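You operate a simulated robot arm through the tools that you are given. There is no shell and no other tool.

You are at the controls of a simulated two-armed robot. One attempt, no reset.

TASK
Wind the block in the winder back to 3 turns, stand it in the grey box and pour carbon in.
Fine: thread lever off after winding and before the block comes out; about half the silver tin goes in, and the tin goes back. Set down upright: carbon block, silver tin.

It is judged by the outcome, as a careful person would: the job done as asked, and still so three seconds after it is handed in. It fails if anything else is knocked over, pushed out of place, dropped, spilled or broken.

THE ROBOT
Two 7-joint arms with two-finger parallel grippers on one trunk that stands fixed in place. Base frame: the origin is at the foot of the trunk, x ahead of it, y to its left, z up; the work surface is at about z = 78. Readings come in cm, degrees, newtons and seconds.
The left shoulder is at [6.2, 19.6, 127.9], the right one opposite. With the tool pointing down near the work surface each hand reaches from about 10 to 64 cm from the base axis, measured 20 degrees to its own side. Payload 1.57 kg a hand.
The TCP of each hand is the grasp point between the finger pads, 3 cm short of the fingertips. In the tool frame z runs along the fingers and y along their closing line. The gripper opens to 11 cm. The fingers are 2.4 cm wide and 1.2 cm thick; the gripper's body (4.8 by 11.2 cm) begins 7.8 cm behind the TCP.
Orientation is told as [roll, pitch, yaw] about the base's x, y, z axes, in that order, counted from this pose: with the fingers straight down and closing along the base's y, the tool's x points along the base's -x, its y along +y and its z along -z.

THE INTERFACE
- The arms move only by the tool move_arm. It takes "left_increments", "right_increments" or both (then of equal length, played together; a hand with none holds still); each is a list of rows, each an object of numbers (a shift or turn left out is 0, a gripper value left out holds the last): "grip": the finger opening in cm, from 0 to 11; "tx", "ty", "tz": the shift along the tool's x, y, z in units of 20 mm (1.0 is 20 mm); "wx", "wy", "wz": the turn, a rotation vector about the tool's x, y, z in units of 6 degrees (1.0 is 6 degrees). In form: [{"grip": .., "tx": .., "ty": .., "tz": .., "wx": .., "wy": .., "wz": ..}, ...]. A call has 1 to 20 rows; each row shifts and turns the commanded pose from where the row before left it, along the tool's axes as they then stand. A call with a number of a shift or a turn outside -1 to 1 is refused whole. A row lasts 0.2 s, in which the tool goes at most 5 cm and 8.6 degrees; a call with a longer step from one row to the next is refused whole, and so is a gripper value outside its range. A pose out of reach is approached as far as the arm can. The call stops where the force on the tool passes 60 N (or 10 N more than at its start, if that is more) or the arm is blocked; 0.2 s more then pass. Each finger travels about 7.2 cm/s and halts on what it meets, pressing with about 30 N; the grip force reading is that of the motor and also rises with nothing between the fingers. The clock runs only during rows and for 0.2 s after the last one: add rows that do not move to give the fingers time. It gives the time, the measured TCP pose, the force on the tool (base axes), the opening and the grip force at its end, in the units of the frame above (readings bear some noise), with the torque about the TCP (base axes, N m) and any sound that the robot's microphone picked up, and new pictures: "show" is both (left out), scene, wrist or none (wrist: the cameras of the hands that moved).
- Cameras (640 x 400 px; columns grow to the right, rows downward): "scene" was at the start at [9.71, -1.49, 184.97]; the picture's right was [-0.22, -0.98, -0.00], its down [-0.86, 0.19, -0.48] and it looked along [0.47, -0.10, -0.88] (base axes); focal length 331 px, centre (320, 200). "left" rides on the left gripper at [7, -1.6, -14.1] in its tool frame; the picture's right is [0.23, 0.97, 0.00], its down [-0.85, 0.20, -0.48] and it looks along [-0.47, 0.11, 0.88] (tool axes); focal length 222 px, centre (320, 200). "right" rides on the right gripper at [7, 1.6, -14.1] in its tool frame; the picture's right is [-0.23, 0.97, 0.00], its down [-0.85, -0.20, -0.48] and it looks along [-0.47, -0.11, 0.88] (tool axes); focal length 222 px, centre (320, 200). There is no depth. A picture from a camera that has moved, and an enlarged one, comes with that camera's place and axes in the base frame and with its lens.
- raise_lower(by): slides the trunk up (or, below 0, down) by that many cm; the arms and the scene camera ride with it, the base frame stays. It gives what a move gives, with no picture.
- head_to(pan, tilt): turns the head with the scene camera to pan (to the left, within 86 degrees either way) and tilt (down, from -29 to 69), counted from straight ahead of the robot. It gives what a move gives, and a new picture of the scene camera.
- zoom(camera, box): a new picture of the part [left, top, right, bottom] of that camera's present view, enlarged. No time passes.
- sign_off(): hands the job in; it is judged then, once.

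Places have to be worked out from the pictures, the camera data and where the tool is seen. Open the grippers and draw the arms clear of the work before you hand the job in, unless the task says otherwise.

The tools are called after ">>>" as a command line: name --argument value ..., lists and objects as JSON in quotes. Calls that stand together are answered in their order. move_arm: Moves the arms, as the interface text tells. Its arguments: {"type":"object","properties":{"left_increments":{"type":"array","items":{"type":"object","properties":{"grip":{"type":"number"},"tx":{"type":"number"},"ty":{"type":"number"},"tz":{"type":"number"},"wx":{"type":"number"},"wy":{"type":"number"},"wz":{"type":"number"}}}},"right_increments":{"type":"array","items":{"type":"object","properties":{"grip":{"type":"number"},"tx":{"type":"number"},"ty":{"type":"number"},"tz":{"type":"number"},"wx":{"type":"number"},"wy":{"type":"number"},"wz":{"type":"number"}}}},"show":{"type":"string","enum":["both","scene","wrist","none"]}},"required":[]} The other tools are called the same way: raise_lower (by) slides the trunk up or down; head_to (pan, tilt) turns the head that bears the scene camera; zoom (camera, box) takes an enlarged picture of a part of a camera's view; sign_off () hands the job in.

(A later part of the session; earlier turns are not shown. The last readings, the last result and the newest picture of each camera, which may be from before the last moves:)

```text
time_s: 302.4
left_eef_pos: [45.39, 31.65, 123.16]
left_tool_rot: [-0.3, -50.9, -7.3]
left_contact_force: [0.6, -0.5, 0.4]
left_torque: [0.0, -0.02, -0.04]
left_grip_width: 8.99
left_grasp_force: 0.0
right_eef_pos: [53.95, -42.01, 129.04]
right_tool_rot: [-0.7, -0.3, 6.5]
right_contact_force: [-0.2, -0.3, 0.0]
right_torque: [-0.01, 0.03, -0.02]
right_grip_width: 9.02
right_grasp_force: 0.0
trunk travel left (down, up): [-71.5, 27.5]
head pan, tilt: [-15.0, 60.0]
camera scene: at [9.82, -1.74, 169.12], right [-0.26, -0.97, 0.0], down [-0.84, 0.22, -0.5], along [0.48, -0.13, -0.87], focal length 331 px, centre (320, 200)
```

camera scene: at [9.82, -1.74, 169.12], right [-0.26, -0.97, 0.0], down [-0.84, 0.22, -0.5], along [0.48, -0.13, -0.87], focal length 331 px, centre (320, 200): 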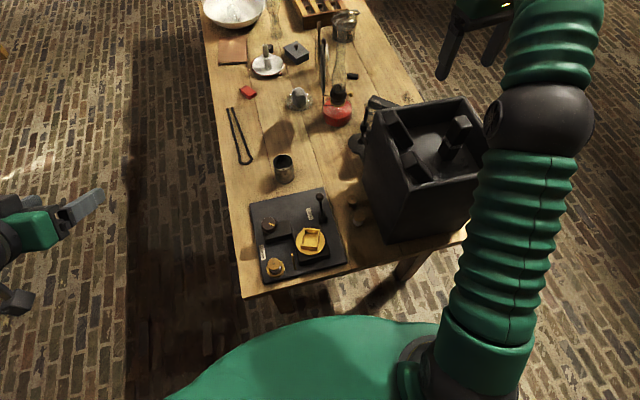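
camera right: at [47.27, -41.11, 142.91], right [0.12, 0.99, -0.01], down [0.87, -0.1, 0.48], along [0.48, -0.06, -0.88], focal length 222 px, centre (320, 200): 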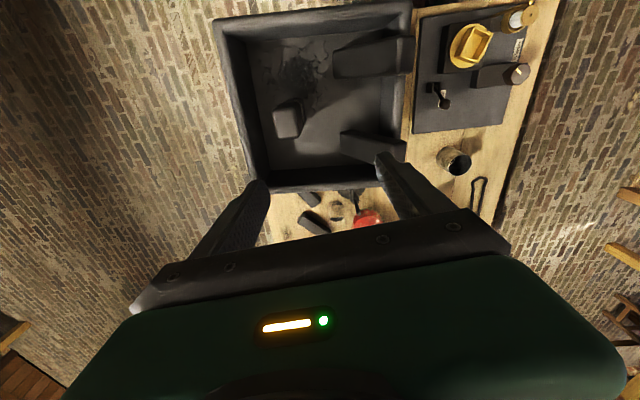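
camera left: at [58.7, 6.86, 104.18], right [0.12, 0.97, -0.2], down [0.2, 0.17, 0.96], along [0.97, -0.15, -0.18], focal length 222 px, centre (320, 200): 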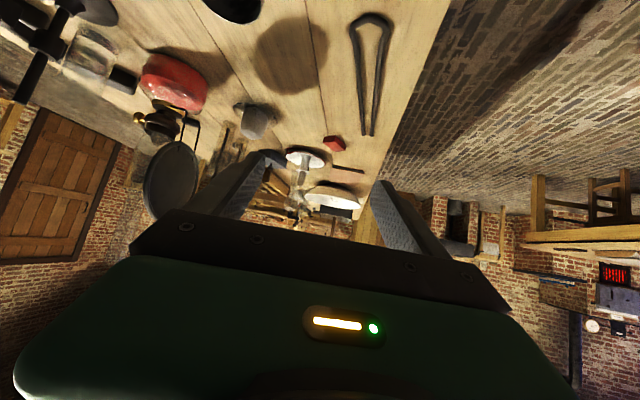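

Left elbow is out again. I redo the approach along the path that worked: yaw to -25°, go toward the original spot's pre-grasp at z≈97.

>>> move_arm --left_increments '[{"wx": 0.78, "wz": 0.63}, {"wx": 0.78, "wz": 0.63}, {"wx": 0.78, "wz": 0.63}, {"tz": 1, "tx": 0.17, "ty": -0.34}, {"tz": 1, "tx": 0.17, "ty": -0.34}, {"tz": 1, "tx": 0.17, "ty": -0.34}, {"tz": 1, "tx": 0.17, "ty": -0.34}, {"tz": 1, "tx": 0.17, "ty": -0.34}, {"tz": 1, "tx": 0.17, "ty": -0.34}, {"tz": 1, "tx": 0.17, "ty": -0.34}, {"tz": 1, "tx": 0.17, "ty": -0.34}, {"tz": 1, "tx": 0.17, "ty": -0.34}, {"tz": 1, "tx": 0.17, "ty": -0.34}, {"tz": 1, "tx": 0.17, "ty": -0.34}, {"tz": 1, "tx": 0.17, "ty": -0.34}, {"tz": 1, "tx": 0.17, "ty": -0.34}, {"tz": 1, "tx": 0.17, "ty": -0.34}, {"tz": 1, "tx": 0.17, "ty": -0.34}, {"tz": 1, "tx": 0.17, "ty": -0.34}, {}]' --show "scene"

```text
time_s: 306.6
left_eef_pos: [59.96, 12.22, 98.82]
left_tool_rot: [-0.4, -51.2, -25.3]
left_contact_force: [-0.4, -0.2, -0.7]
left_torque: [0.0, 0.02, 0.03]
left_grip_width: 9.01
left_grasp_force: 0.0
right_eef_pos: [53.92, -42.04, 129.21]
right_tool_rot: [-0.4, -0.4, 6.4]
right_contact_force: [0.9, -0.2, 0.3]
right_torque: [0.01, -0.02, 0.01]
right_grip_width: 8.99
right_grasp_force: 0.1
trunk travel left (down, up): [-71.5, 27.5]
head pan, tilt: [-15.0, 60.0]
camera scene: at [9.9, -1.88, 169.11], right [-0.26, -0.97, 0.0], down [-0.84, 0.22, -0.5], along [0.48, -0.13, -0.87], focal length 331 px, centre (320, 200)
```

scene: 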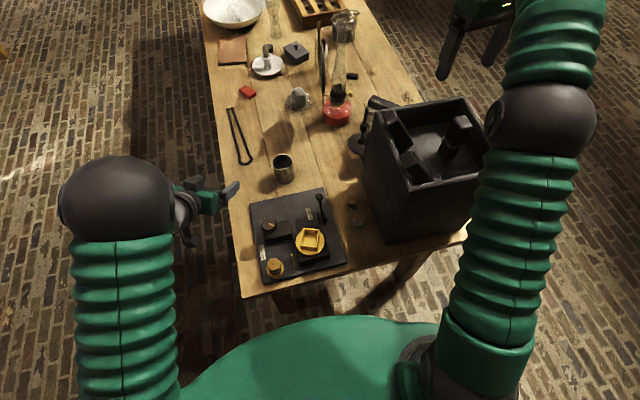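

>>> move_arm --left_increments '[{"tz": 0.88, "tx": -0.36, "ty": -0.06}, {"tz": 0.88, "tx": -0.36, "ty": -0.06}, {"tz": 0.88, "tx": -0.36, "ty": -0.06}, {"tz": 0.88, "tx": -0.36, "ty": -0.06}, {}]' --show "none"

>>> move_arm --left_increments '[{"tz": 0.88, "tx": -0.36, "ty": -0.06}, {"tz": 0.88, "tx": -0.36, "ty": -0.06}, {"tz": 0.88, "tx": -0.36, "ty": -0.06}, {}]' --show "scene"

```text
time_s: 307.8
left_eef_pos: [66.34, 8.88, 96.5]
left_tool_rot: [-0.3, -51.1, -25.4]
left_contact_force: [0.7, -0.6, -0.7]
left_torque: [-0.01, 0.01, -0.01]
left_grip_width: 8.99
left_grasp_force: 0.0
right_eef_pos: [53.99, -42.03, 129.15]
right_tool_rot: [-0.5, -0.4, 6.5]
right_contact_force: [-0.5, -0.1, -0.6]
right_torque: [0.01, -0.02, -0.01]
right_grip_width: 9.0
right_grasp_force: 0.1
trunk travel left (down, up): [-71.5, 27.5]
head pan, tilt: [-15.0, 60.0]
```

```text
time_s: 308.8
left_eef_pos: [70.94, 6.07, 94.97]
left_tool_rot: [-0.3, -51.0, -25.5]
left_contact_force: [-0.5, -0.4, 0.6]
left_torque: [0.02, -0.01, 0.02]
left_grip_width: 9.03
left_grasp_force: 0.1
right_eef_pos: [54.05, -42.09, 129.16]
right_tool_rot: [-0.6, -0.4, 6.6]
right_contact_force: [-0.1, -0.2, 0.3]
right_torque: [0.0, 0.0, 0.0]
right_grip_width: 8.98
right_grasp_force: 0.0
trunk travel left (down, up): [-71.5, 27.5]
head pan, tilt: [-15.0, 60.0]
camera scene: at [9.98, -1.9, 169.11], right [-0.26, -0.97, 0.0], down [-0.84, 0.22, -0.5], along [0.48, -0.13, -0.87], focal length 331 px, centre (320, 200)
```

scene: 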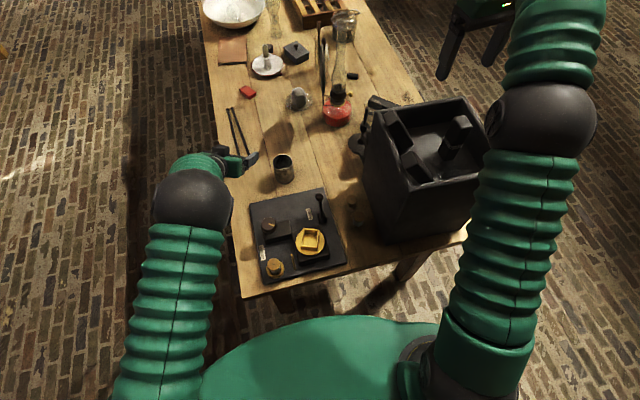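

>>> move_arm --left_increments '[{"tz": 0.31, "tx": -0.25, "ty": -0.69}, {"tz": 0.31, "tx": -0.25, "ty": -0.69}, {"tz": 0.31, "tx": -0.25, "ty": -0.69}, {}]' --show "none"

>>> move_arm --left_increments '[{"tz": 0.31, "tx": -0.25, "ty": -0.69}, {"tz": 0.31, "tx": -0.25, "ty": -0.69}, {}]' --show "none"

```text
time_s: 309.8
left_eef_pos: [71.84, 2.21, 94.98]
left_tool_rot: [-0.4, -51.3, -24.5]
left_contact_force: [0.2, -0.6, 0.0]
left_torque: [-0.02, 0.04, 0.0]
left_grip_width: 8.99
left_grasp_force: 0.1
right_eef_pos: [53.75, -41.9, 129.28]
right_tool_rot: [-0.6, -0.3, 6.5]
right_contact_force: [0.2, 0.7, 0.4]
right_torque: [0.0, 0.01, -0.02]
right_grip_width: 9.01
right_grasp_force: 0.1
trunk travel left (down, up): [-71.5, 27.5]
head pan, tilt: [-15.0, 60.0]
```

```text
time_s: 310.8
left_eef_pos: [73.72, 3.34, 96.47]
left_tool_rot: [-0.8, -52.6, -20.1]
left_contact_force: [0.2, -0.1, 0.3]
left_torque: [0.02, -0.01, 0.0]
left_grip_width: 9.01
left_grasp_force: 0.0
right_eef_pos: [53.72, -42.04, 129.06]
right_tool_rot: [-0.6, -0.4, 6.4]
right_contact_force: [0.6, 0.5, 0.0]
right_torque: [-0.04, -0.07, 0.01]
right_grip_width: 9.03
right_grasp_force: 0.0
trunk travel left (down, up): [-71.5, 27.5]
head pan, tilt: [-15.0, 60.0]
stopped in row 3 (left hand): the arm was blocked; the commanded pose is now the measured one
```

The left arm can't re-enter that posture, but the right arm's limit depends on its wrist azimuth: at x≈71 it should be able to slide the tin itself to y≈5–6. I clear the left arm away, and use the right arm instead.

>>> move_arm --left_increments '[{"tz": -0.9}, {"tz": -0.93, "tx": 0.14, "ty": 0.4}, {"tz": -0.93, "tx": 0.14, "ty": 0.72}, {"tz": -0.93, "tx": 0.14, "ty": 0.72}, {"tz": -0.93, "tx": 0.14, "ty": 0.72}, {"tz": -0.93, "tx": 0.14, "ty": 0.72}, {"tz": -0.93, "tx": 0.14, "ty": 0.72}, {"tz": -0.93, "tx": 0.14, "ty": 0.72}, {"tz": -0.93, "tx": 0.14, "ty": 0.72}, {"tz": -0.93, "tx": 0.14, "ty": 0.72}, {"tz": -0.93, "tx": 0.14, "ty": 0.72}, {"tz": -0.93, "tx": 0.14, "ty": 0.72}, {"tz": -0.93, "tx": 0.14, "ty": 0.72}, {"tz": -0.93, "tx": 0.14, "ty": 0.72}, {"tz": -0.93, "tx": 0.14, "ty": 0.72}, {}]' --show "scene"

```text
time_s: 314.2
left_eef_pos: [57.55, 29.87, 109.81]
left_tool_rot: [-0.7, -52.1, -21.0]
left_contact_force: [-0.8, -0.7, -0.5]
left_torque: [0.01, 0.03, -0.02]
left_grip_width: 9.01
left_grasp_force: 0.0
right_eef_pos: [53.67, -41.96, 129.36]
right_tool_rot: [-0.6, -0.5, 6.5]
right_contact_force: [0.1, 0.2, -0.8]
right_torque: [0.02, -0.02, 0.0]
right_grip_width: 9.01
right_grasp_force: 0.0
trunk travel left (down, up): [-71.5, 27.5]
head pan, tilt: [-15.0, 60.0]
camera scene: at [9.92, -1.7, 169.11], right [-0.26, -0.97, 0.0], down [-0.84, 0.22, -0.5], along [0.48, -0.13, -0.87], focal length 331 px, centre (320, 200)
```

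scene: 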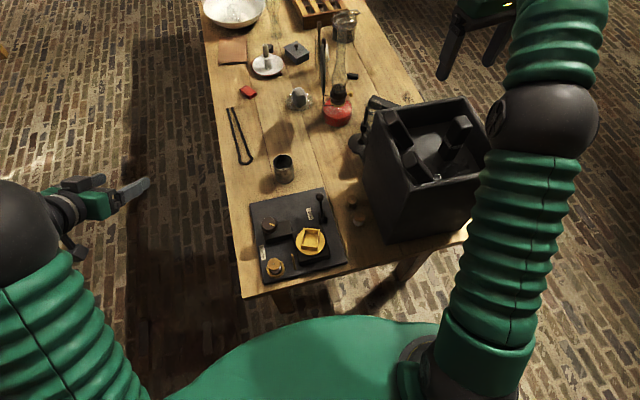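

>>> move_arm --right_increments '[{"ty": 1, "tx": -0.6}, {"ty": 1, "tx": -0.6}, {"ty": 1, "tx": -0.6}, {"ty": 1, "tx": -0.6}, {"ty": 1, "tx": -0.6}, {"ty": 1}, {"ty": 1}, {"ty": 1}, {"ty": 1}, {"ty": 1}, {"ty": 1}, {"ty": 1}, {"ty": 0.5}, {"wy": -1}, {"wy": -1}, {"wy": -1}, {"wy": -1}, {"wy": -1}, {"wy": -1}, {"wy": -1}]' --show "none"

>>> move_arm --right_increments '[{"wy": -0.15}, {}]' --show "scene"

```text
time_s: 318.4
left_eef_pos: [57.5, 29.97, 109.83]
left_tool_rot: [-0.8, -52.1, -20.9]
left_contact_force: [0.5, -0.2, -0.1]
left_torque: [0.01, -0.02, 0.02]
left_grip_width: 9.0
left_grasp_force: 0.1
right_eef_pos: [56.93, -16.47, 129.09]
right_tool_rot: [-0.8, -42.6, 7.1]
right_contact_force: [-0.6, -0.5, -0.2]
right_torque: [-0.01, 0.03, 0.02]
right_grip_width: 9.01
right_grasp_force: 0.1
trunk travel left (down, up): [-71.5, 27.5]
head pan, tilt: [-15.0, 60.0]
```

```text
time_s: 319.0
left_eef_pos: [57.58, 29.97, 109.8]
left_tool_rot: [-0.6, -52.1, -20.9]
left_contact_force: [-0.3, 0.4, -0.5]
left_torque: [0.01, -0.01, 0.03]
left_grip_width: 8.98
left_grasp_force: 0.0
right_eef_pos: [56.78, -16.4, 129.18]
right_tool_rot: [-0.9, -43.4, 7.1]
right_contact_force: [-0.2, -0.2, -0.3]
right_torque: [0.01, 0.07, 0.04]
right_grip_width: 8.99
right_grasp_force: 0.2
trunk travel left (down, up): [-71.5, 27.5]
head pan, tilt: [-15.0, 60.0]
camera scene: at [9.77, -1.6, 169.12], right [-0.26, -0.97, 0.0], down [-0.84, 0.22, -0.5], along [0.48, -0.13, -0.87], focal length 331 px, centre (320, 200)
```

scene: 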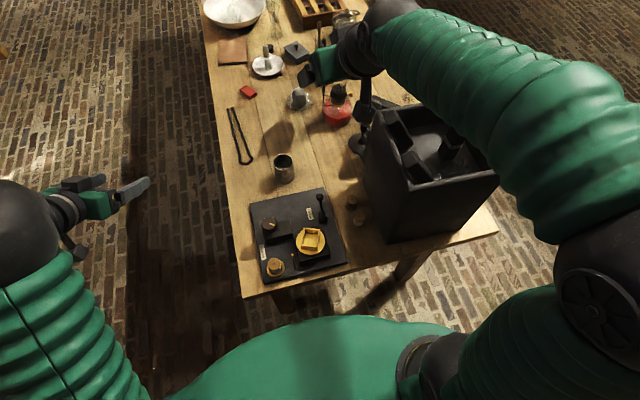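

Good posture. Down to the tin's pre-grasp.

>>> move_arm --right_increments '[{"tx": 0.58, "ty": 0.23, "tz": 0.94}, {"tx": 0.58, "ty": 0.23, "tz": 0.94}, {"tx": 0.58, "ty": 0.23, "tz": 0.94}, {"tx": 0.58, "ty": 0.23, "tz": 0.94}, {"tx": 0.58, "ty": 0.23, "tz": 0.94}, {"tx": 0.58, "ty": 0.23, "tz": 0.94}, {"tx": 0.58, "ty": 0.23, "tz": 0.94}, {"tx": 0.58, "ty": 0.23, "tz": 0.94}, {"tx": 0.58, "ty": 0.23, "tz": 0.94}, {"tx": 0.58, "ty": 0.23, "tz": 0.94}, {"tx": 0.58, "ty": 0.23, "tz": 0.94}, {"tx": 0.58, "ty": 0.23, "tz": 0.94}, {"tx": 0.58, "ty": 0.23, "tz": 0.94}, {"tx": 0.58, "ty": 0.23, "tz": 0.94}, {"tx": 0.58, "ty": 0.23, "tz": 0.94}, {"tx": 0.58, "ty": 0.23, "tz": 0.94}, {"tx": 0.58, "ty": 0.23, "tz": 0.94}, {}]' --show "both"

>>> zoom --camera "right" --box '[240, 60, 400, 200]'

```text
time_s: 322.8
left_eef_pos: [57.62, 30.03, 109.75]
left_tool_rot: [-0.8, -52.2, -20.9]
left_contact_force: [-0.6, -0.1, -0.2]
left_torque: [-0.01, -0.01, 0.04]
left_grip_width: 9.01
left_grasp_force: 0.0
right_eef_pos: [63.56, -8.06, 92.02]
right_tool_rot: [-0.9, -43.4, 7.1]
right_contact_force: [-0.2, -0.7, 0.4]
right_torque: [0.02, 0.0, 0.0]
right_grip_width: 9.01
right_grasp_force: 0.2
trunk travel left (down, up): [-71.5, 27.5]
head pan, tilt: [-15.0, 60.0]
camera scene: at [9.89, -1.52, 169.12], right [-0.26, -0.97, 0.0], down [-0.84, 0.22, -0.5], along [0.48, -0.13, -0.87], focal length 331 px, centre (320, 200)
camera right: at [48.78, -8.07, 97.59], right [0.05, 0.99, 0.14], down [0.31, -0.15, 0.94], along [0.95, -0.01, -0.32], focal length 222 px, centre (320, 200)
```

scene: 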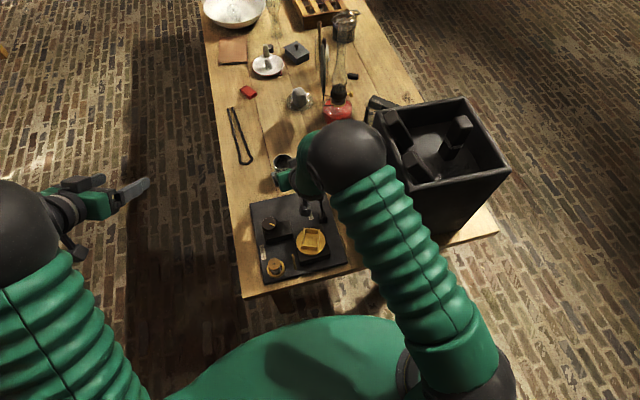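
right: 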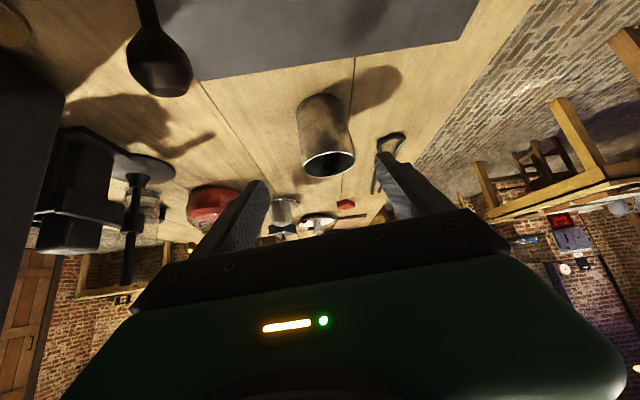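

```text
2.86 times, centred on (320, 130) of right
camera zoom: at [48.78, -8.07, 97.59], right [0.05, 0.99, 0.14], down [0.31, -0.15, 0.94], along [0.95, -0.01, -0.32], focal length 635 px, centre (320, 400)
```

zoom: 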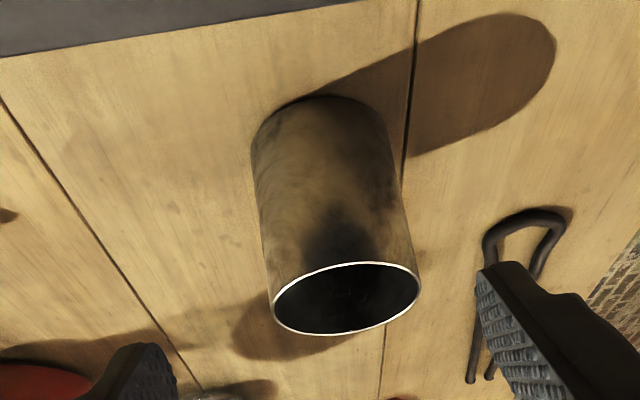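

>>> move_arm --right_increments '[{"tz": 0.8, "ty": 0.19, "tx": -0.05}, {"tz": 0.8}, {"tz": 0.8}, {"tz": 0.8}, {"tz": 0.8}, {"tz": 0.8}, {"tz": 0.8}, {"tz": 0.5}, {}, {"grip": 7}, {"grip": 5.5}, {}, {}, {}]' --show "wrist"

>>> move_arm --right_increments '[{"tx": -0.4, "tz": -0.42}, {"tx": -0.6, "tz": -0.63}, {}]' --show "none"

```text
time_s: 325.8
left_eef_pos: [57.66, 30.11, 109.86]
left_tool_rot: [-0.9, -52.1, -20.8]
left_contact_force: [-0.7, -0.2, 0.4]
left_torque: [0.01, -0.02, 0.01]
left_grip_width: 9.02
left_grasp_force: 0.2
right_eef_pos: [71.95, -6.75, 83.33]
right_tool_rot: [-1.1, -43.4, 7.1]
right_contact_force: [0.1, 0.7, 0.3]
right_torque: [0.08, -0.01, -0.04]
right_grip_width: 5.67
right_grasp_force: 29.7
trunk travel left (down, up): [-71.5, 27.5]
head pan, tilt: [-15.0, 60.0]
camera right: at [57.12, -6.77, 88.86], right [0.05, 0.99, 0.14], down [0.31, -0.15, 0.94], along [0.95, -0.01, -0.32], focal length 222 px, centre (320, 200)
```

right: 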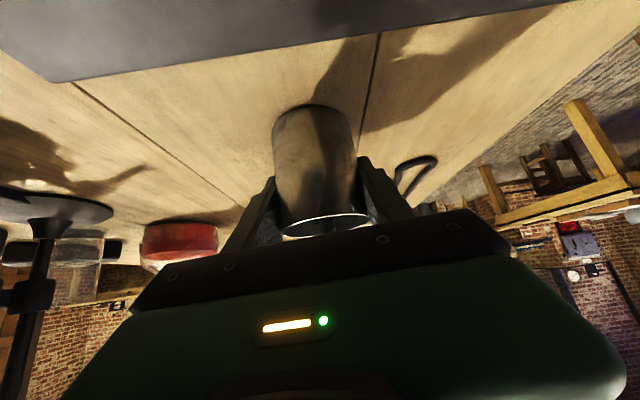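

```text
time_s: 326.6
left_eef_pos: [57.64, 30.07, 109.84]
left_tool_rot: [-0.8, -52.1, -21.0]
left_contact_force: [-0.4, 0.1, -0.3]
left_torque: [-0.01, 0.0, -0.01]
left_grip_width: 9.0
left_grasp_force: 0.0
right_eef_pos: [71.82, -6.96, 86.37]
right_tool_rot: [-1.0, -43.4, 7.1]
right_contact_force: [-0.5, -0.2, -1.1]
right_torque: [0.01, 0.03, 0.0]
right_grip_width: 5.66
right_grasp_force: 29.4
trunk travel left (down, up): [-71.5, 27.5]
head pan, tilt: [-15.0, 60.0]
```

Lifted 3 cm. Now I slide it in +y in small monitored steps.

>>> move_arm --right_increments '[{"ty": 0.6}, {"ty": 0.6}, {"ty": 0.6}, {}]' --show "none"

>>> move_arm --right_increments '[{"ty": 0.6, "tz": 0.03}, {"ty": 0.6, "tz": 0.03}, {}]' --show "none"

>>> move_arm --right_increments '[{"ty": 0.6, "tz": 0.03}, {}]' --show "none"

```text
time_s: 327.6
left_eef_pos: [57.61, 30.13, 109.7]
left_tool_rot: [-0.7, -52.1, -20.8]
left_contact_force: [-0.6, -0.8, -0.1]
left_torque: [-0.02, -0.01, -0.01]
left_grip_width: 8.99
left_grasp_force: 0.0
right_eef_pos: [71.47, -3.28, 86.23]
right_tool_rot: [-1.0, -43.3, 7.2]
right_contact_force: [0.1, 0.6, -0.3]
right_torque: [-0.02, 0.01, 0.0]
right_grip_width: 5.68
right_grasp_force: 30.0
trunk travel left (down, up): [-71.5, 27.5]
head pan, tilt: [-15.0, 60.0]
```

```text
time_s: 328.4
left_eef_pos: [57.57, 30.07, 109.71]
left_tool_rot: [-0.8, -52.1, -20.9]
left_contact_force: [0.2, -0.1, 0.0]
left_torque: [-0.03, 0.02, -0.03]
left_grip_width: 9.0
left_grasp_force: 0.0
right_eef_pos: [71.37, -0.82, 86.18]
right_tool_rot: [-0.9, -43.2, 7.1]
right_contact_force: [-0.4, -1.2, -1.0]
right_torque: [0.01, 0.03, 0.0]
right_grip_width: 5.67
right_grasp_force: 30.4
trunk travel left (down, up): [-71.5, 27.5]
head pan, tilt: [-15.0, 60.0]
```

```text
time_s: 329.0
left_eef_pos: [57.57, 30.15, 109.9]
left_tool_rot: [-0.8, -52.2, -20.9]
left_contact_force: [0.1, 1.0, -0.1]
left_torque: [0.01, -0.02, 0.02]
left_grip_width: 9.0
left_grasp_force: 0.0
right_eef_pos: [71.73, -0.54, 86.52]
right_tool_rot: [-0.9, -43.4, 6.1]
right_contact_force: [-0.3, -0.1, -0.9]
right_torque: [-0.01, 0.01, 0.01]
right_grip_width: 5.71
right_grasp_force: 30.6
trunk travel left (down, up): [-71.5, 27.5]
head pan, tilt: [-15.0, 60.0]
```

It starts lagging near y≈-0.5, with the yaw wanting to decrease. I give it that: rotate the hand's azimuth to about -10° and try further.

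>>> move_arm --right_increments '[{"wx": 0.6, "wz": 0.635}, {"wx": 0.6, "wz": 0.635}, {"wx": 0.6, "wz": 0.635}, {}]' --show "none"

>>> move_arm --right_increments '[{"ty": 0.5}, {"ty": 0.5}, {}]' --show "scene"

```text
time_s: 329.6
left_eef_pos: [57.53, 29.64, 109.76]
left_tool_rot: [-0.6, -52.2, -21.2]
left_contact_force: [0.5, 0.3, -0.1]
left_torque: [0.02, -0.01, 0.01]
left_grip_width: 8.98
left_grasp_force: 0.0
right_eef_pos: [74.91, -14.25, 87.88]
right_tool_rot: [0.9, -44.7, -16.3]
right_contact_force: [-0.4, -0.6, 0.0]
right_torque: [-0.01, -0.01, 0.05]
right_grip_width: 5.68
right_grasp_force: 30.3
trunk travel left (down, up): [-71.5, 27.5]
head pan, tilt: [-15.0, 60.0]
stopped in row 3 (right hand): the arm was blocked; the commanded pose is now the measured one
```

```text
time_s: 330.6
left_eef_pos: [57.25, 30.02, 110.0]
left_tool_rot: [-0.5, -52.3, -21.1]
left_contact_force: [0.2, -0.1, 0.2]
left_torque: [-0.01, -0.01, 0.0]
left_grip_width: 8.99
left_grasp_force: 0.1
right_eef_pos: [75.83, -15.4, 88.76]
right_tool_rot: [1.5, -45.3, -19.9]
right_contact_force: [0.1, -0.1, -1.2]
right_torque: [0.01, 0.02, 0.0]
right_grip_width: 5.69
right_grasp_force: 29.9
trunk travel left (down, up): [-71.5, 27.5]
head pan, tilt: [-15.0, 60.0]
stopped in row 3 (right hand): the arm was blocked; the commanded pose is now the measured one
camera scene: at [9.96, -1.55, 168.89], right [-0.26, -0.97, 0.0], down [-0.84, 0.22, -0.5], along [0.48, -0.13, -0.87], focal length 331 px, centre (320, 200)
```

scene: 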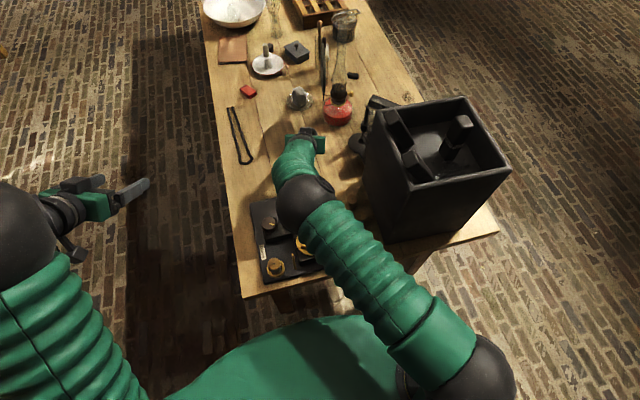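

That made the arm swing away to (76, -15) — still holding the tin level. I stop, check the surroundings before moving.

>>> zoom --camera "scene" --box '[230, 60, 390, 220]'

>>> move_arm --right_increments '[{}]' --show "wrist"

```text
2.50 times, centred on (310, 140) of scene
camera zoom: at [9.96, -1.55, 168.89], right [-0.26, -0.97, 0.0], down [-0.84, 0.22, -0.5], along [0.48, -0.13, -0.87], focal length 829 px, centre (345, 350)
```

zoom: 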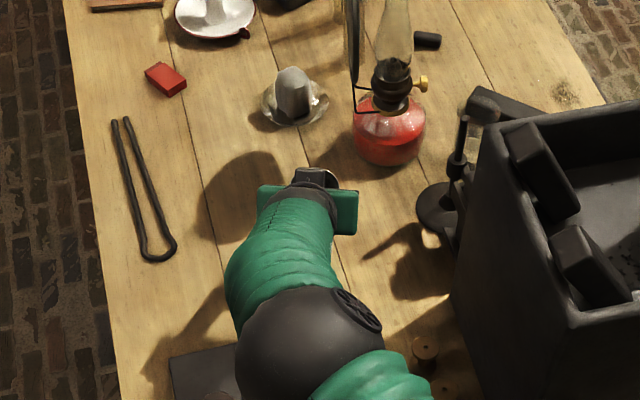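

```text
time_s: 331.1
left_eef_pos: [57.34, 30.03, 110.01]
left_tool_rot: [-0.5, -52.2, -21.0]
left_contact_force: [0.2, 0.4, -0.1]
left_torque: [0.0, 0.03, -0.01]
left_grip_width: 9.02
left_grasp_force: 0.0
right_eef_pos: [75.63, -15.61, 88.5]
right_tool_rot: [1.2, -45.0, -19.5]
right_contact_force: [-0.5, -0.5, -0.3]
right_torque: [-0.02, 0.0, 0.04]
right_grip_width: 5.69
right_grasp_force: 30.1
trunk travel left (down, up): [-71.5, 27.5]
head pan, tilt: [-15.0, 60.0]
camera right: at [62.09, -9.27, 93.57], right [0.47, 0.87, 0.17], down [0.18, -0.29, 0.94], along [0.87, -0.41, -0.29], focal length 222 px, centre (320, 200)
```

right: 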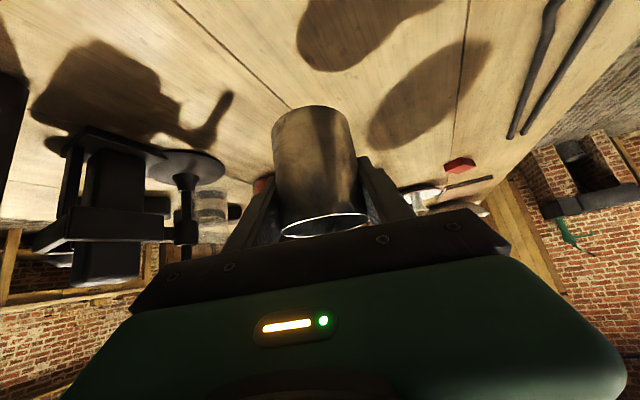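

Nothing touched. I back the tin up and away along the tool axis, and restore azimuth +7°.

>>> move_arm --right_increments '[{"tz": -0.6}, {"tz": -1}, {"tz": -1}, {"tz": -1}, {"tz": -1}, {"tz": -1}, {"tz": -1}, {"tz": -1}, {"tz": -1}, {"tz": -1}, {}]' --show "none"

>>> move_arm --right_increments '[{"tz": -1, "ty": -0.5}, {"tz": -1, "ty": -0.5}, {"wx": -0.7, "wz": -0.72}, {"wx": -0.7, "wz": -0.72}, {"wx": -0.7, "wz": -0.72}, {"wx": -0.7, "wz": -0.72}, {}]' --show "scene"

```text
time_s: 332.5
left_eef_pos: [57.06, 29.9, 110.67]
left_tool_rot: [-0.4, -52.5, -21.1]
left_contact_force: [-0.5, 0.9, 1.3]
left_torque: [-0.01, 0.0, 0.03]
left_grip_width: 8.98
left_grasp_force: 0.2
right_eef_pos: [67.66, -22.93, 96.75]
right_tool_rot: [0.1, -44.9, -27.6]
right_contact_force: [-0.5, -0.7, 0.0]
right_torque: [0.02, 0.0, 0.0]
right_grip_width: 5.68
right_grasp_force: 30.0
trunk travel left (down, up): [-71.5, 27.5]
head pan, tilt: [-15.0, 60.0]
stopped in row 7 (right hand): the arm was blocked; the commanded pose is now the measured one
```

```text
time_s: 334.1
left_eef_pos: [57.14, 29.93, 110.15]
left_tool_rot: [-0.4, -52.5, -21.1]
left_contact_force: [-0.1, 0.0, -0.3]
left_torque: [0.0, 0.0, -0.02]
left_grip_width: 8.98
left_grasp_force: 0.0
right_eef_pos: [64.4, -22.91, 99.26]
right_tool_rot: [-0.3, -45.1, -2.9]
right_contact_force: [0.6, 0.5, -1.6]
right_torque: [0.0, 0.01, -0.06]
right_grip_width: 5.68
right_grasp_force: 30.8
trunk travel left (down, up): [-71.5, 27.5]
head pan, tilt: [-15.0, 60.0]
camera scene: at [9.96, -1.64, 169.11], right [-0.26, -0.97, 0.0], down [-0.84, 0.22, -0.5], along [0.48, -0.13, -0.87], focal length 331 px, centre (320, 200)
```

scene: 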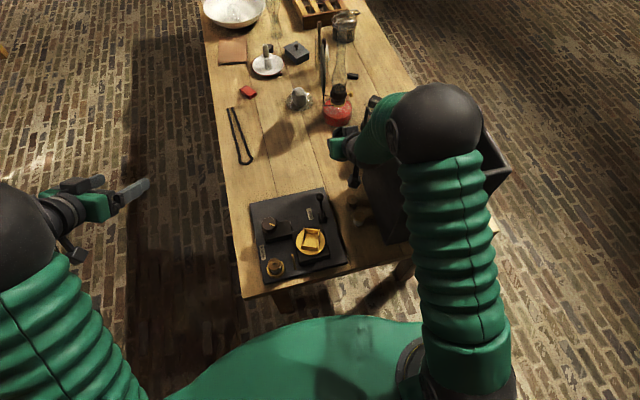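

>>> move_arm --right_increments '[{"tx": -0.7, "tz": -0.71}, {"tx": -0.7, "tz": -0.71}, {"tx": -0.7, "tz": -0.71}, {"tx": -0.7, "tz": -0.71}, {"wx": -0.58, "wz": -0.6}, {"wx": -0.58, "wz": -0.6}, {"ty": 1, "tz": -0.35, "tx": 0.35}, {"ty": 1, "tz": -0.35, "tx": 0.35}, {"ty": 1, "tz": -0.35, "tx": 0.35}, {"ty": 1, "tz": -0.35, "tx": 0.35}, {}]' --show "scene"

```text
time_s: 336.5
left_eef_pos: [57.09, 29.93, 110.22]
left_tool_rot: [-0.4, -52.3, -21.1]
left_contact_force: [0.3, -0.8, -0.4]
left_torque: [0.02, -0.01, -0.02]
left_grip_width: 9.02
left_grasp_force: 0.0
right_eef_pos: [59.36, -15.44, 107.21]
right_tool_rot: [-0.5, -45.0, 7.2]
right_contact_force: [0.3, 0.2, 0.4]
right_torque: [0.02, -0.01, 0.01]
right_grip_width: 5.7
right_grasp_force: 29.9
trunk travel left (down, up): [-71.5, 27.5]
head pan, tilt: [-15.0, 60.0]
camera scene: at [9.89, -1.67, 169.11], right [-0.26, -0.97, 0.0], down [-0.84, 0.22, -0.5], along [0.48, -0.13, -0.87], focal length 331 px, centre (320, 200)
```

scene: 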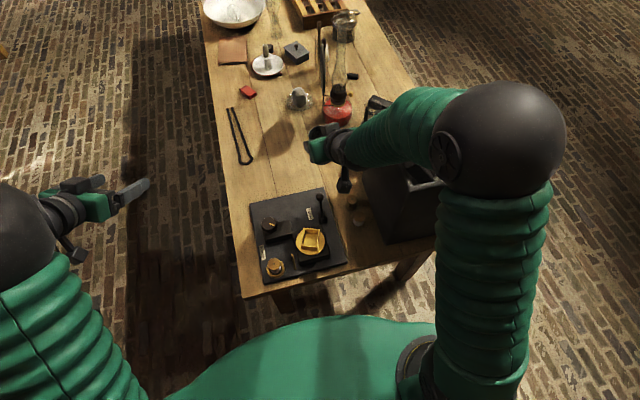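

>>> move_arm --right_increments '[{"wy": 0.27}, {"tx": 0.15, "ty": 0.283, "tz": 0.96}, {"tx": 0.15, "ty": 0.283, "tz": 0.96}, {"tx": 0.15, "ty": 0.283, "tz": 0.96}, {"tx": 0.15, "ty": 0.283, "tz": 0.96}, {"tx": 0.15, "ty": 0.283, "tz": 0.96}, {"tx": 0.15, "ty": 0.283, "tz": 0.96}, {"tx": 0.15, "ty": 0.283, "tz": 0.96}, {"tx": 0.15, "ty": 0.283, "tz": 0.96}, {"tx": 0.15, "ty": 0.283, "tz": 0.96}, {"tx": 0.15, "ty": 0.283, "tz": 0.96}, {"tx": 0.15, "ty": 0.283, "tz": 0.96}, {"tx": 0.15, "ty": 0.283, "tz": 0.96}, {}]' --show "none"

>>> move_arm --right_increments '[{"ty": 0.6}, {"ty": 0.6}, {"ty": 0.6}, {}]' --show "none"

```text
time_s: 339.5
left_eef_pos: [57.0, 29.97, 110.21]
left_tool_rot: [-0.6, -52.4, -21.1]
left_contact_force: [0.0, 0.2, 0.5]
left_torque: [0.03, -0.01, 0.01]
left_grip_width: 8.99
left_grasp_force: 0.1
right_eef_pos: [71.69, -7.16, 87.82]
right_tool_rot: [-0.5, -43.4, 7.2]
right_contact_force: [0.7, -0.6, -2.7]
right_torque: [-0.03, 0.0, 0.01]
right_grip_width: 5.7
right_grasp_force: 29.9
trunk travel left (down, up): [-71.5, 27.5]
head pan, tilt: [-15.0, 60.0]
```

```text
time_s: 340.5
left_eef_pos: [57.12, 29.97, 110.17]
left_tool_rot: [-0.5, -52.4, -21.1]
left_contact_force: [0.3, -0.1, -0.4]
left_torque: [0.0, -0.01, -0.01]
left_grip_width: 8.98
left_grasp_force: 0.0
right_eef_pos: [71.23, -3.53, 87.92]
right_tool_rot: [-0.6, -43.4, 7.3]
right_contact_force: [0.5, 0.3, -0.5]
right_torque: [0.01, 0.02, -0.02]
right_grip_width: 5.67
right_grasp_force: 29.9
trunk travel left (down, up): [-71.5, 27.5]
head pan, tilt: [-15.0, 60.0]
```

At (71.2, -3.5) tracking well. I go to y≈-2, set the tin down, and will then nudge it the last 8 cm along the table with the side of a finger, low down.

>>> move_arm --right_increments '[{"ty": 0.6, "tz": 0.05, "tx": -0.05}, {}]' --show "none"

>>> move_arm --right_increments '[{"tx": 0.6, "tz": 0.63}, {"tx": 0.6, "tz": 0.63}, {"tx": 0.15, "tz": 0.16}, {}]' --show "none"

>>> move_arm --right_increments '[{"tx": 0.07, "tz": 0.073}, {}]' --show "none"

```text
time_s: 341.1
left_eef_pos: [57.07, 29.97, 110.05]
left_tool_rot: [-0.5, -52.4, -21.1]
left_contact_force: [-0.1, -0.2, 0.1]
left_torque: [-0.01, 0.0, 0.0]
left_grip_width: 9.01
left_grasp_force: 0.1
right_eef_pos: [71.27, -2.23, 87.94]
right_tool_rot: [-0.6, -43.4, 7.3]
right_contact_force: [0.1, -0.4, -0.9]
right_torque: [-0.02, -0.02, 0.02]
right_grip_width: 5.7
right_grasp_force: 29.7
trunk travel left (down, up): [-71.5, 27.5]
head pan, tilt: [-15.0, 60.0]
```

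```text
time_s: 342.1
left_eef_pos: [57.03, 29.86, 110.13]
left_tool_rot: [-0.6, -52.4, -21.1]
left_contact_force: [0.0, 0.1, -0.1]
left_torque: [0.01, -0.02, 0.02]
left_grip_width: 8.98
left_grasp_force: 0.0
right_eef_pos: [70.94, -2.37, 84.18]
right_tool_rot: [-0.4, -43.5, 7.1]
right_contact_force: [0.2, 0.2, -1.1]
right_torque: [0.01, 0.02, -0.02]
right_grip_width: 5.68
right_grasp_force: 29.9
trunk travel left (down, up): [-71.5, 27.5]
head pan, tilt: [-15.0, 60.0]
```

```text
time_s: 342.7
left_eef_pos: [57.08, 29.93, 110.2]
left_tool_rot: [-0.5, -52.4, -21.0]
left_contact_force: [-0.2, 0.6, -0.1]
left_torque: [0.0, 0.02, -0.04]
left_grip_width: 8.99
left_grasp_force: 0.0
right_eef_pos: [71.15, -2.35, 83.89]
right_tool_rot: [-0.6, -43.5, 7.3]
right_contact_force: [-0.6, -0.2, -0.6]
right_torque: [-0.01, 0.02, -0.01]
right_grip_width: 5.69
right_grasp_force: 30.3
trunk travel left (down, up): [-71.5, 27.5]
head pan, tilt: [-15.0, 60.0]
```

>>> move_arm --right_increments '[{"tx": 0.07, "tz": 0.073}, {"tx": 0.07, "tz": 0.073}, {}]' --show "none"

>>> move_arm --right_increments '[{"tx": 0.05, "tz": 0.05}, {}]' --show "none"

```text
time_s: 343.5
left_eef_pos: [57.03, 30.09, 110.18]
left_tool_rot: [-0.5, -52.4, -21.2]
left_contact_force: [0.0, -0.9, 0.7]
left_torque: [0.01, -0.03, 0.0]
left_grip_width: 9.0
left_grasp_force: 0.0
right_eef_pos: [71.13, -2.43, 83.4]
right_tool_rot: [-0.6, -43.4, 7.3]
right_contact_force: [0.3, -0.1, -0.3]
right_torque: [0.01, 0.01, -0.04]
right_grip_width: 5.69
right_grasp_force: 30.2
trunk travel left (down, up): [-71.5, 27.5]
head pan, tilt: [-15.0, 60.0]
```

```text
time_s: 344.1
left_eef_pos: [56.96, 30.01, 110.2]
left_tool_rot: [-0.5, -52.4, -21.1]
left_contact_force: [-0.1, 0.1, 0.2]
left_torque: [0.03, -0.03, 0.02]
left_grip_width: 9.01
left_grasp_force: 0.1
right_eef_pos: [71.18, -2.44, 83.54]
right_tool_rot: [-0.6, -43.6, 7.2]
right_contact_force: [0.4, -0.8, 3.1]
right_torque: [0.06, -0.02, -0.04]
right_grip_width: 5.69
right_grasp_force: 29.5
trunk travel left (down, up): [-71.5, 27.5]
head pan, tilt: [-15.0, 60.0]
```

Tin down at (71.2, -2.4). I release gently and lift the hand straight up off it.

>>> move_arm --right_increments '[{"grip": 5.9}, {"grip": 6.2}, {"grip": 6.6}, {"grip": 7.5}, {"grip": 9}, {}, {}, {"ty": -0.15}, {"tx": -0.5, "tz": -0.53}, {"tx": -0.688, "tz": -0.725}, {"tx": -0.688, "tz": -0.725}, {"tx": -0.688, "tz": -0.725}, {"tx": -0.688, "tz": -0.725}, {"tx": -0.688, "tz": -0.725}, {}]' --show "both"

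>>> zoom --camera "scene" --box '[220, 110, 340, 230]'

```text
time_s: 347.3
left_eef_pos: [57.13, 30.06, 110.22]
left_tool_rot: [-0.5, -52.3, -21.1]
left_contact_force: [0.5, -0.4, 0.7]
left_torque: [-0.01, 0.02, -0.02]
left_grip_width: 8.99
left_grasp_force: 0.0
right_eef_pos: [70.97, -2.63, 94.63]
right_tool_rot: [-0.6, -43.4, 7.4]
right_contact_force: [1.3, 0.5, 0.0]
right_torque: [0.02, 0.0, 0.01]
right_grip_width: 9.01
right_grasp_force: 0.1
trunk travel left (down, up): [-71.5, 27.5]
head pan, tilt: [-15.0, 60.0]
camera scene: at [9.97, -1.49, 169.11], right [-0.26, -0.97, 0.0], down [-0.84, 0.22, -0.5], along [0.48, -0.13, -0.87], focal length 331 px, centre (320, 200)
camera right: at [56.36, -2.7, 100.16], right [0.05, 0.99, 0.15], down [0.31, -0.16, 0.94], along [0.95, 0.0, -0.32], focal length 222 px, centre (320, 200)
```

scene: 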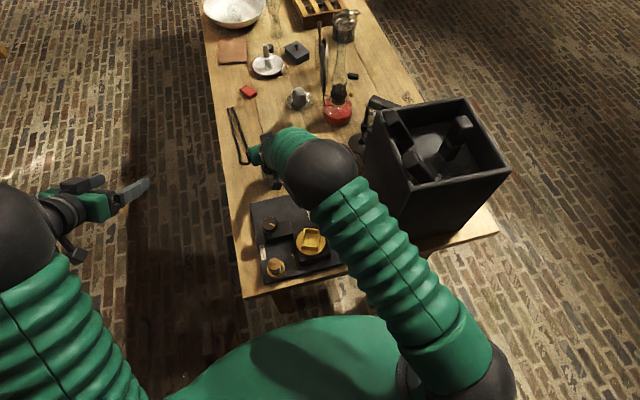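
right: 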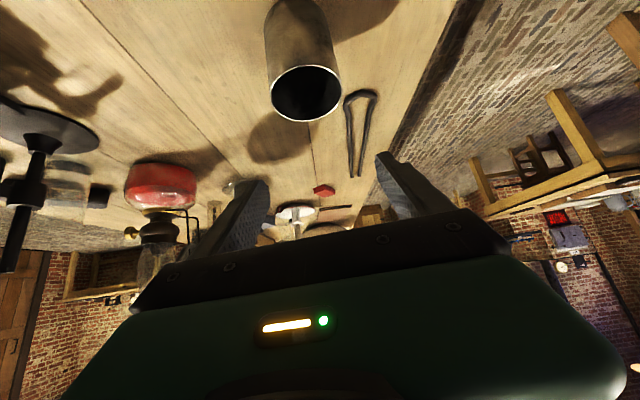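

```text
3.33 times, centred on (280, 170) of scene
camera zoom: at [9.97, -1.49, 169.11], right [-0.26, -0.97, 0.0], down [-0.84, 0.22, -0.5], along [0.48, -0.13, -0.87], focal length 1105 px, centre (453, 300)
```

zoom: 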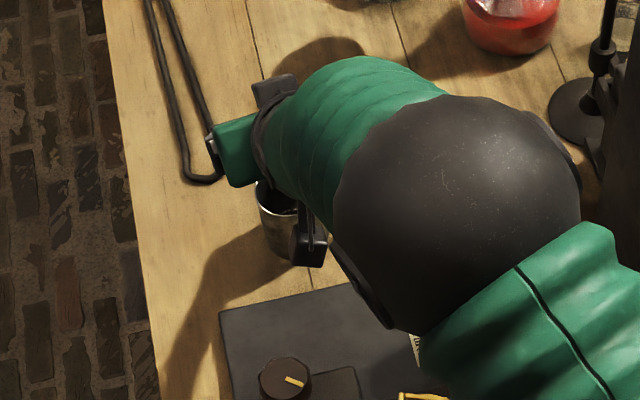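

Tin stands at about (70.8, -2.5). I close the right gripper, move it to the tin's -y side and lower it there.

>>> move_arm --right_increments '[{"tx": 0.17, "ty": -0.81, "tz": -0.16, "grip": 5}, {"tx": 0.17, "ty": -0.81, "tz": -0.16, "grip": 0.5}, {"tx": 0.17, "ty": -0.85, "tz": -0.16}, {}, {}, {"tx": 0.688, "tz": 0.725}, {"tx": 0.688, "tz": 0.725}, {"tx": 0.688, "tz": 0.725}, {"tx": 0.688, "tz": 0.725}, {"tx": 0.688, "tz": 0.725}, {"tx": 0.4, "tz": 0.42}, {}]' --show "both"

>>> zoom --camera "right" --box '[220, 60, 440, 240]'

```text
time_s: 349.9
left_eef_pos: [57.1, 30.1, 110.25]
left_tool_rot: [-0.5, -52.4, -21.0]
left_contact_force: [-0.1, 0.1, 0.0]
left_torque: [0.0, 0.02, -0.01]
left_grip_width: 8.99
left_grasp_force: 0.1
right_eef_pos: [70.68, -7.52, 83.58]
right_tool_rot: [-0.6, -43.3, 7.3]
right_contact_force: [0.1, -0.1, -0.6]
right_torque: [-0.02, 0.01, -0.04]
right_grip_width: 0.51
right_grasp_force: 0.1
trunk travel left (down, up): [-71.5, 27.5]
head pan, tilt: [-15.0, 60.0]
camera scene: at [9.94, -1.53, 169.11], right [-0.26, -0.97, 0.0], down [-0.84, 0.22, -0.5], along [0.48, -0.13, -0.87], focal length 331 px, centre (320, 200)
camera right: at [55.83, -7.71, 89.09], right [0.05, 0.99, 0.15], down [0.31, -0.16, 0.94], along [0.95, 0.0, -0.32], focal length 222 px, centre (320, 200)
```

scene: 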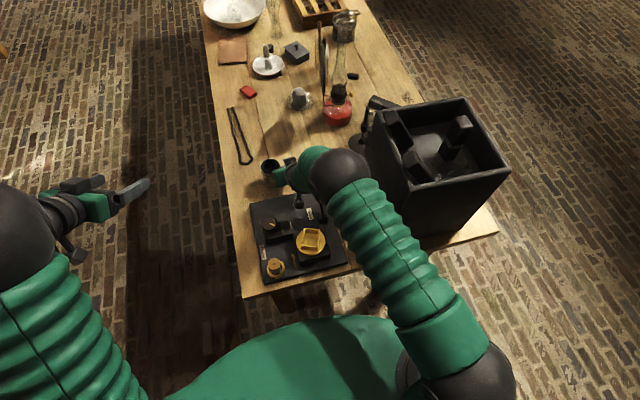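
right: 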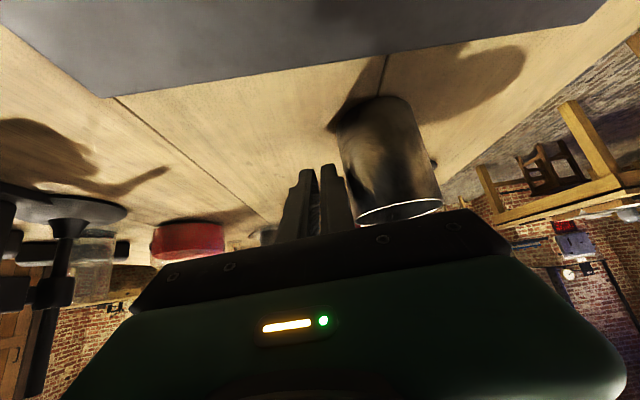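

```text
2.22 times, centred on (330, 150) of right
camera zoom: at [55.83, -7.71, 89.09], right [0.05, 0.99, 0.15], down [0.31, -0.16, 0.94], along [0.95, 0.0, -0.32], focal length 494 px, centre (298, 311)
```

zoom: 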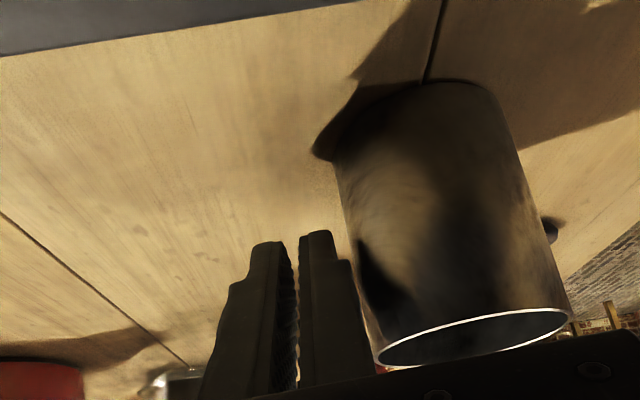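

Closed fingers are beside the tin. I lower a bit more and push gently in +y.

>>> move_arm --right_increments '[{"tx": 0.6, "tz": 0.35}, {}, {"ty": 0.25, "tz": 0.021, "tx": -0.023}, {"ty": 0.25, "tz": 0.021, "tx": -0.023}, {"ty": 0.25, "tz": 0.021, "tx": -0.023}, {"ty": 0.25, "tz": 0.021, "tx": -0.023}, {"ty": 0.25, "tz": 0.021, "tx": -0.023}, {"ty": 0.25, "tz": 0.021, "tx": -0.023}, {}]' --show "wrist"

>>> zoom --camera "right" --box '[220, 60, 440, 240]'

```text
time_s: 351.9
left_eef_pos: [57.12, 30.02, 110.25]
left_tool_rot: [-0.5, -52.4, -21.2]
left_contact_force: [0.1, 0.1, 0.1]
left_torque: [0.02, 0.0, 0.01]
left_grip_width: 9.01
left_grasp_force: 0.0
right_eef_pos: [70.15, -4.67, 82.3]
right_tool_rot: [-0.6, -43.5, 7.3]
right_contact_force: [0.0, -0.3, 0.4]
right_torque: [0.01, -0.04, 0.03]
right_grip_width: 0.49
right_grasp_force: 0.1
trunk travel left (down, up): [-71.5, 27.5]
head pan, tilt: [-15.0, 60.0]
camera right: at [55.35, -4.85, 87.78], right [0.05, 0.99, 0.15], down [0.31, -0.16, 0.94], along [0.95, 0.0, -0.32], focal length 222 px, centre (320, 200)
```

right: 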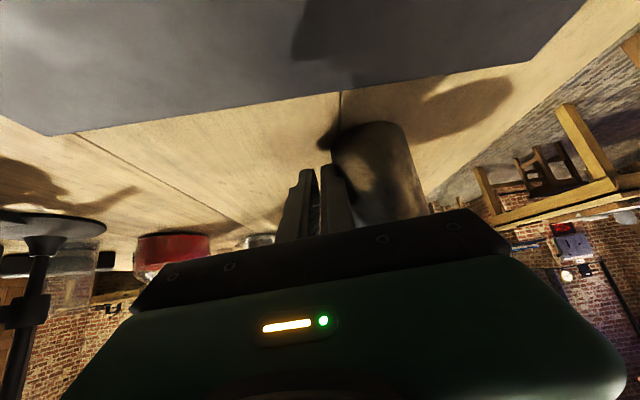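

```text
2.22 times, centred on (330, 150) of right
camera zoom: at [55.35, -4.85, 87.78], right [0.05, 0.99, 0.15], down [0.31, -0.16, 0.94], along [0.95, 0.0, -0.32], focal length 494 px, centre (298, 311)
```

zoom: 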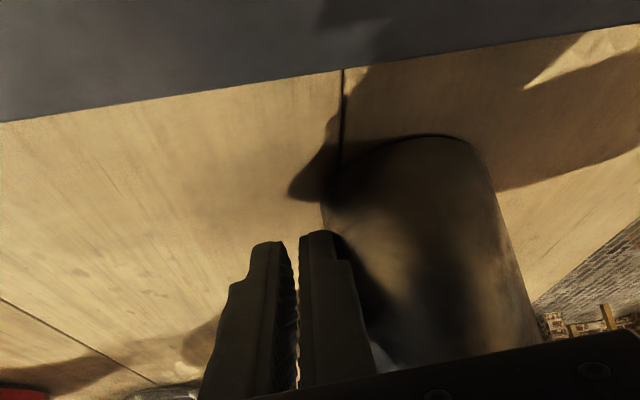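

Pushing works with negligible force. Continue 2 cm.

>>> move_arm --right_increments '[{"ty": 0.25, "tz": 0.021, "tx": -0.023}, {"ty": 0.25, "tz": 0.021, "tx": -0.023}, {"ty": 0.25, "tz": 0.021, "tx": -0.023}, {"ty": 0.25, "tz": 0.021, "tx": -0.023}, {}]' --show "both"

>>> zoom --camera "scene" --box '[220, 110, 340, 230]'

```text
time_s: 353.1
left_eef_pos: [57.12, 29.96, 110.23]
left_tool_rot: [-0.5, -52.5, -21.1]
left_contact_force: [0.2, 0.8, 0.6]
left_torque: [0.0, 0.01, 0.02]
left_grip_width: 9.0
left_grasp_force: 0.0
right_eef_pos: [70.08, -2.6, 82.35]
right_tool_rot: [-0.5, -43.3, 7.3]
right_contact_force: [-0.7, 0.1, 0.3]
right_torque: [0.03, 0.02, -0.04]
right_grip_width: 0.51
right_grasp_force: 0.1
trunk travel left (down, up): [-71.5, 27.5]
head pan, tilt: [-15.0, 60.0]
camera scene: at [9.95, -1.49, 169.11], right [-0.26, -0.97, 0.0], down [-0.84, 0.22, -0.5], along [0.48, -0.13, -0.87], focal length 331 px, centre (320, 200)
camera right: at [55.33, -2.84, 87.87], right [0.05, 0.99, 0.15], down [0.31, -0.16, 0.94], along [0.95, 0.0, -0.32], focal length 222 px, centre (320, 200)
```

scene: 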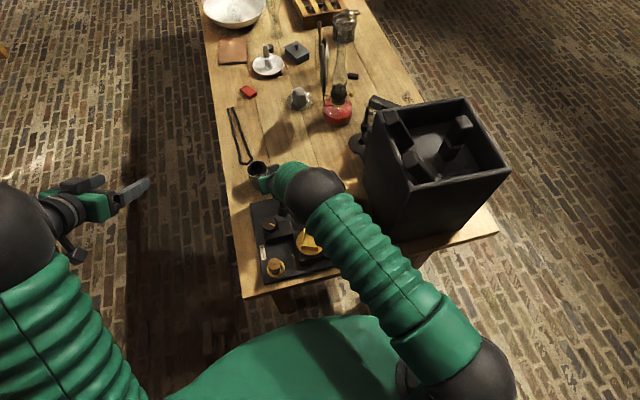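
right: 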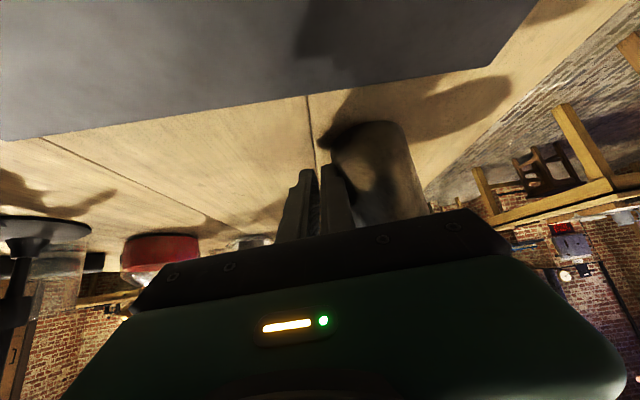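

```text
3.33 times, centred on (280, 170) of scene
camera zoom: at [9.95, -1.49, 169.11], right [-0.26, -0.97, 0.0], down [-0.84, 0.22, -0.5], along [0.48, -0.13, -0.87], focal length 1105 px, centre (453, 300)
```

zoom: 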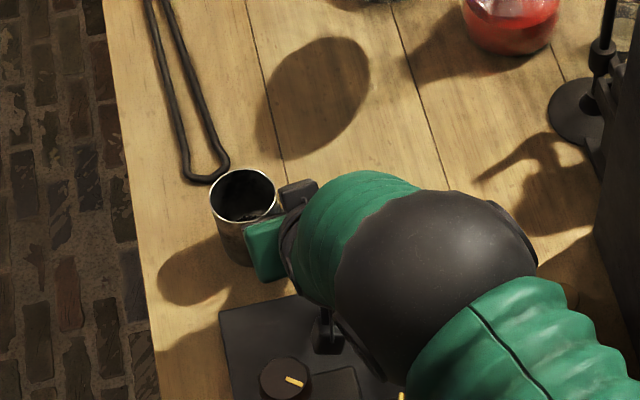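

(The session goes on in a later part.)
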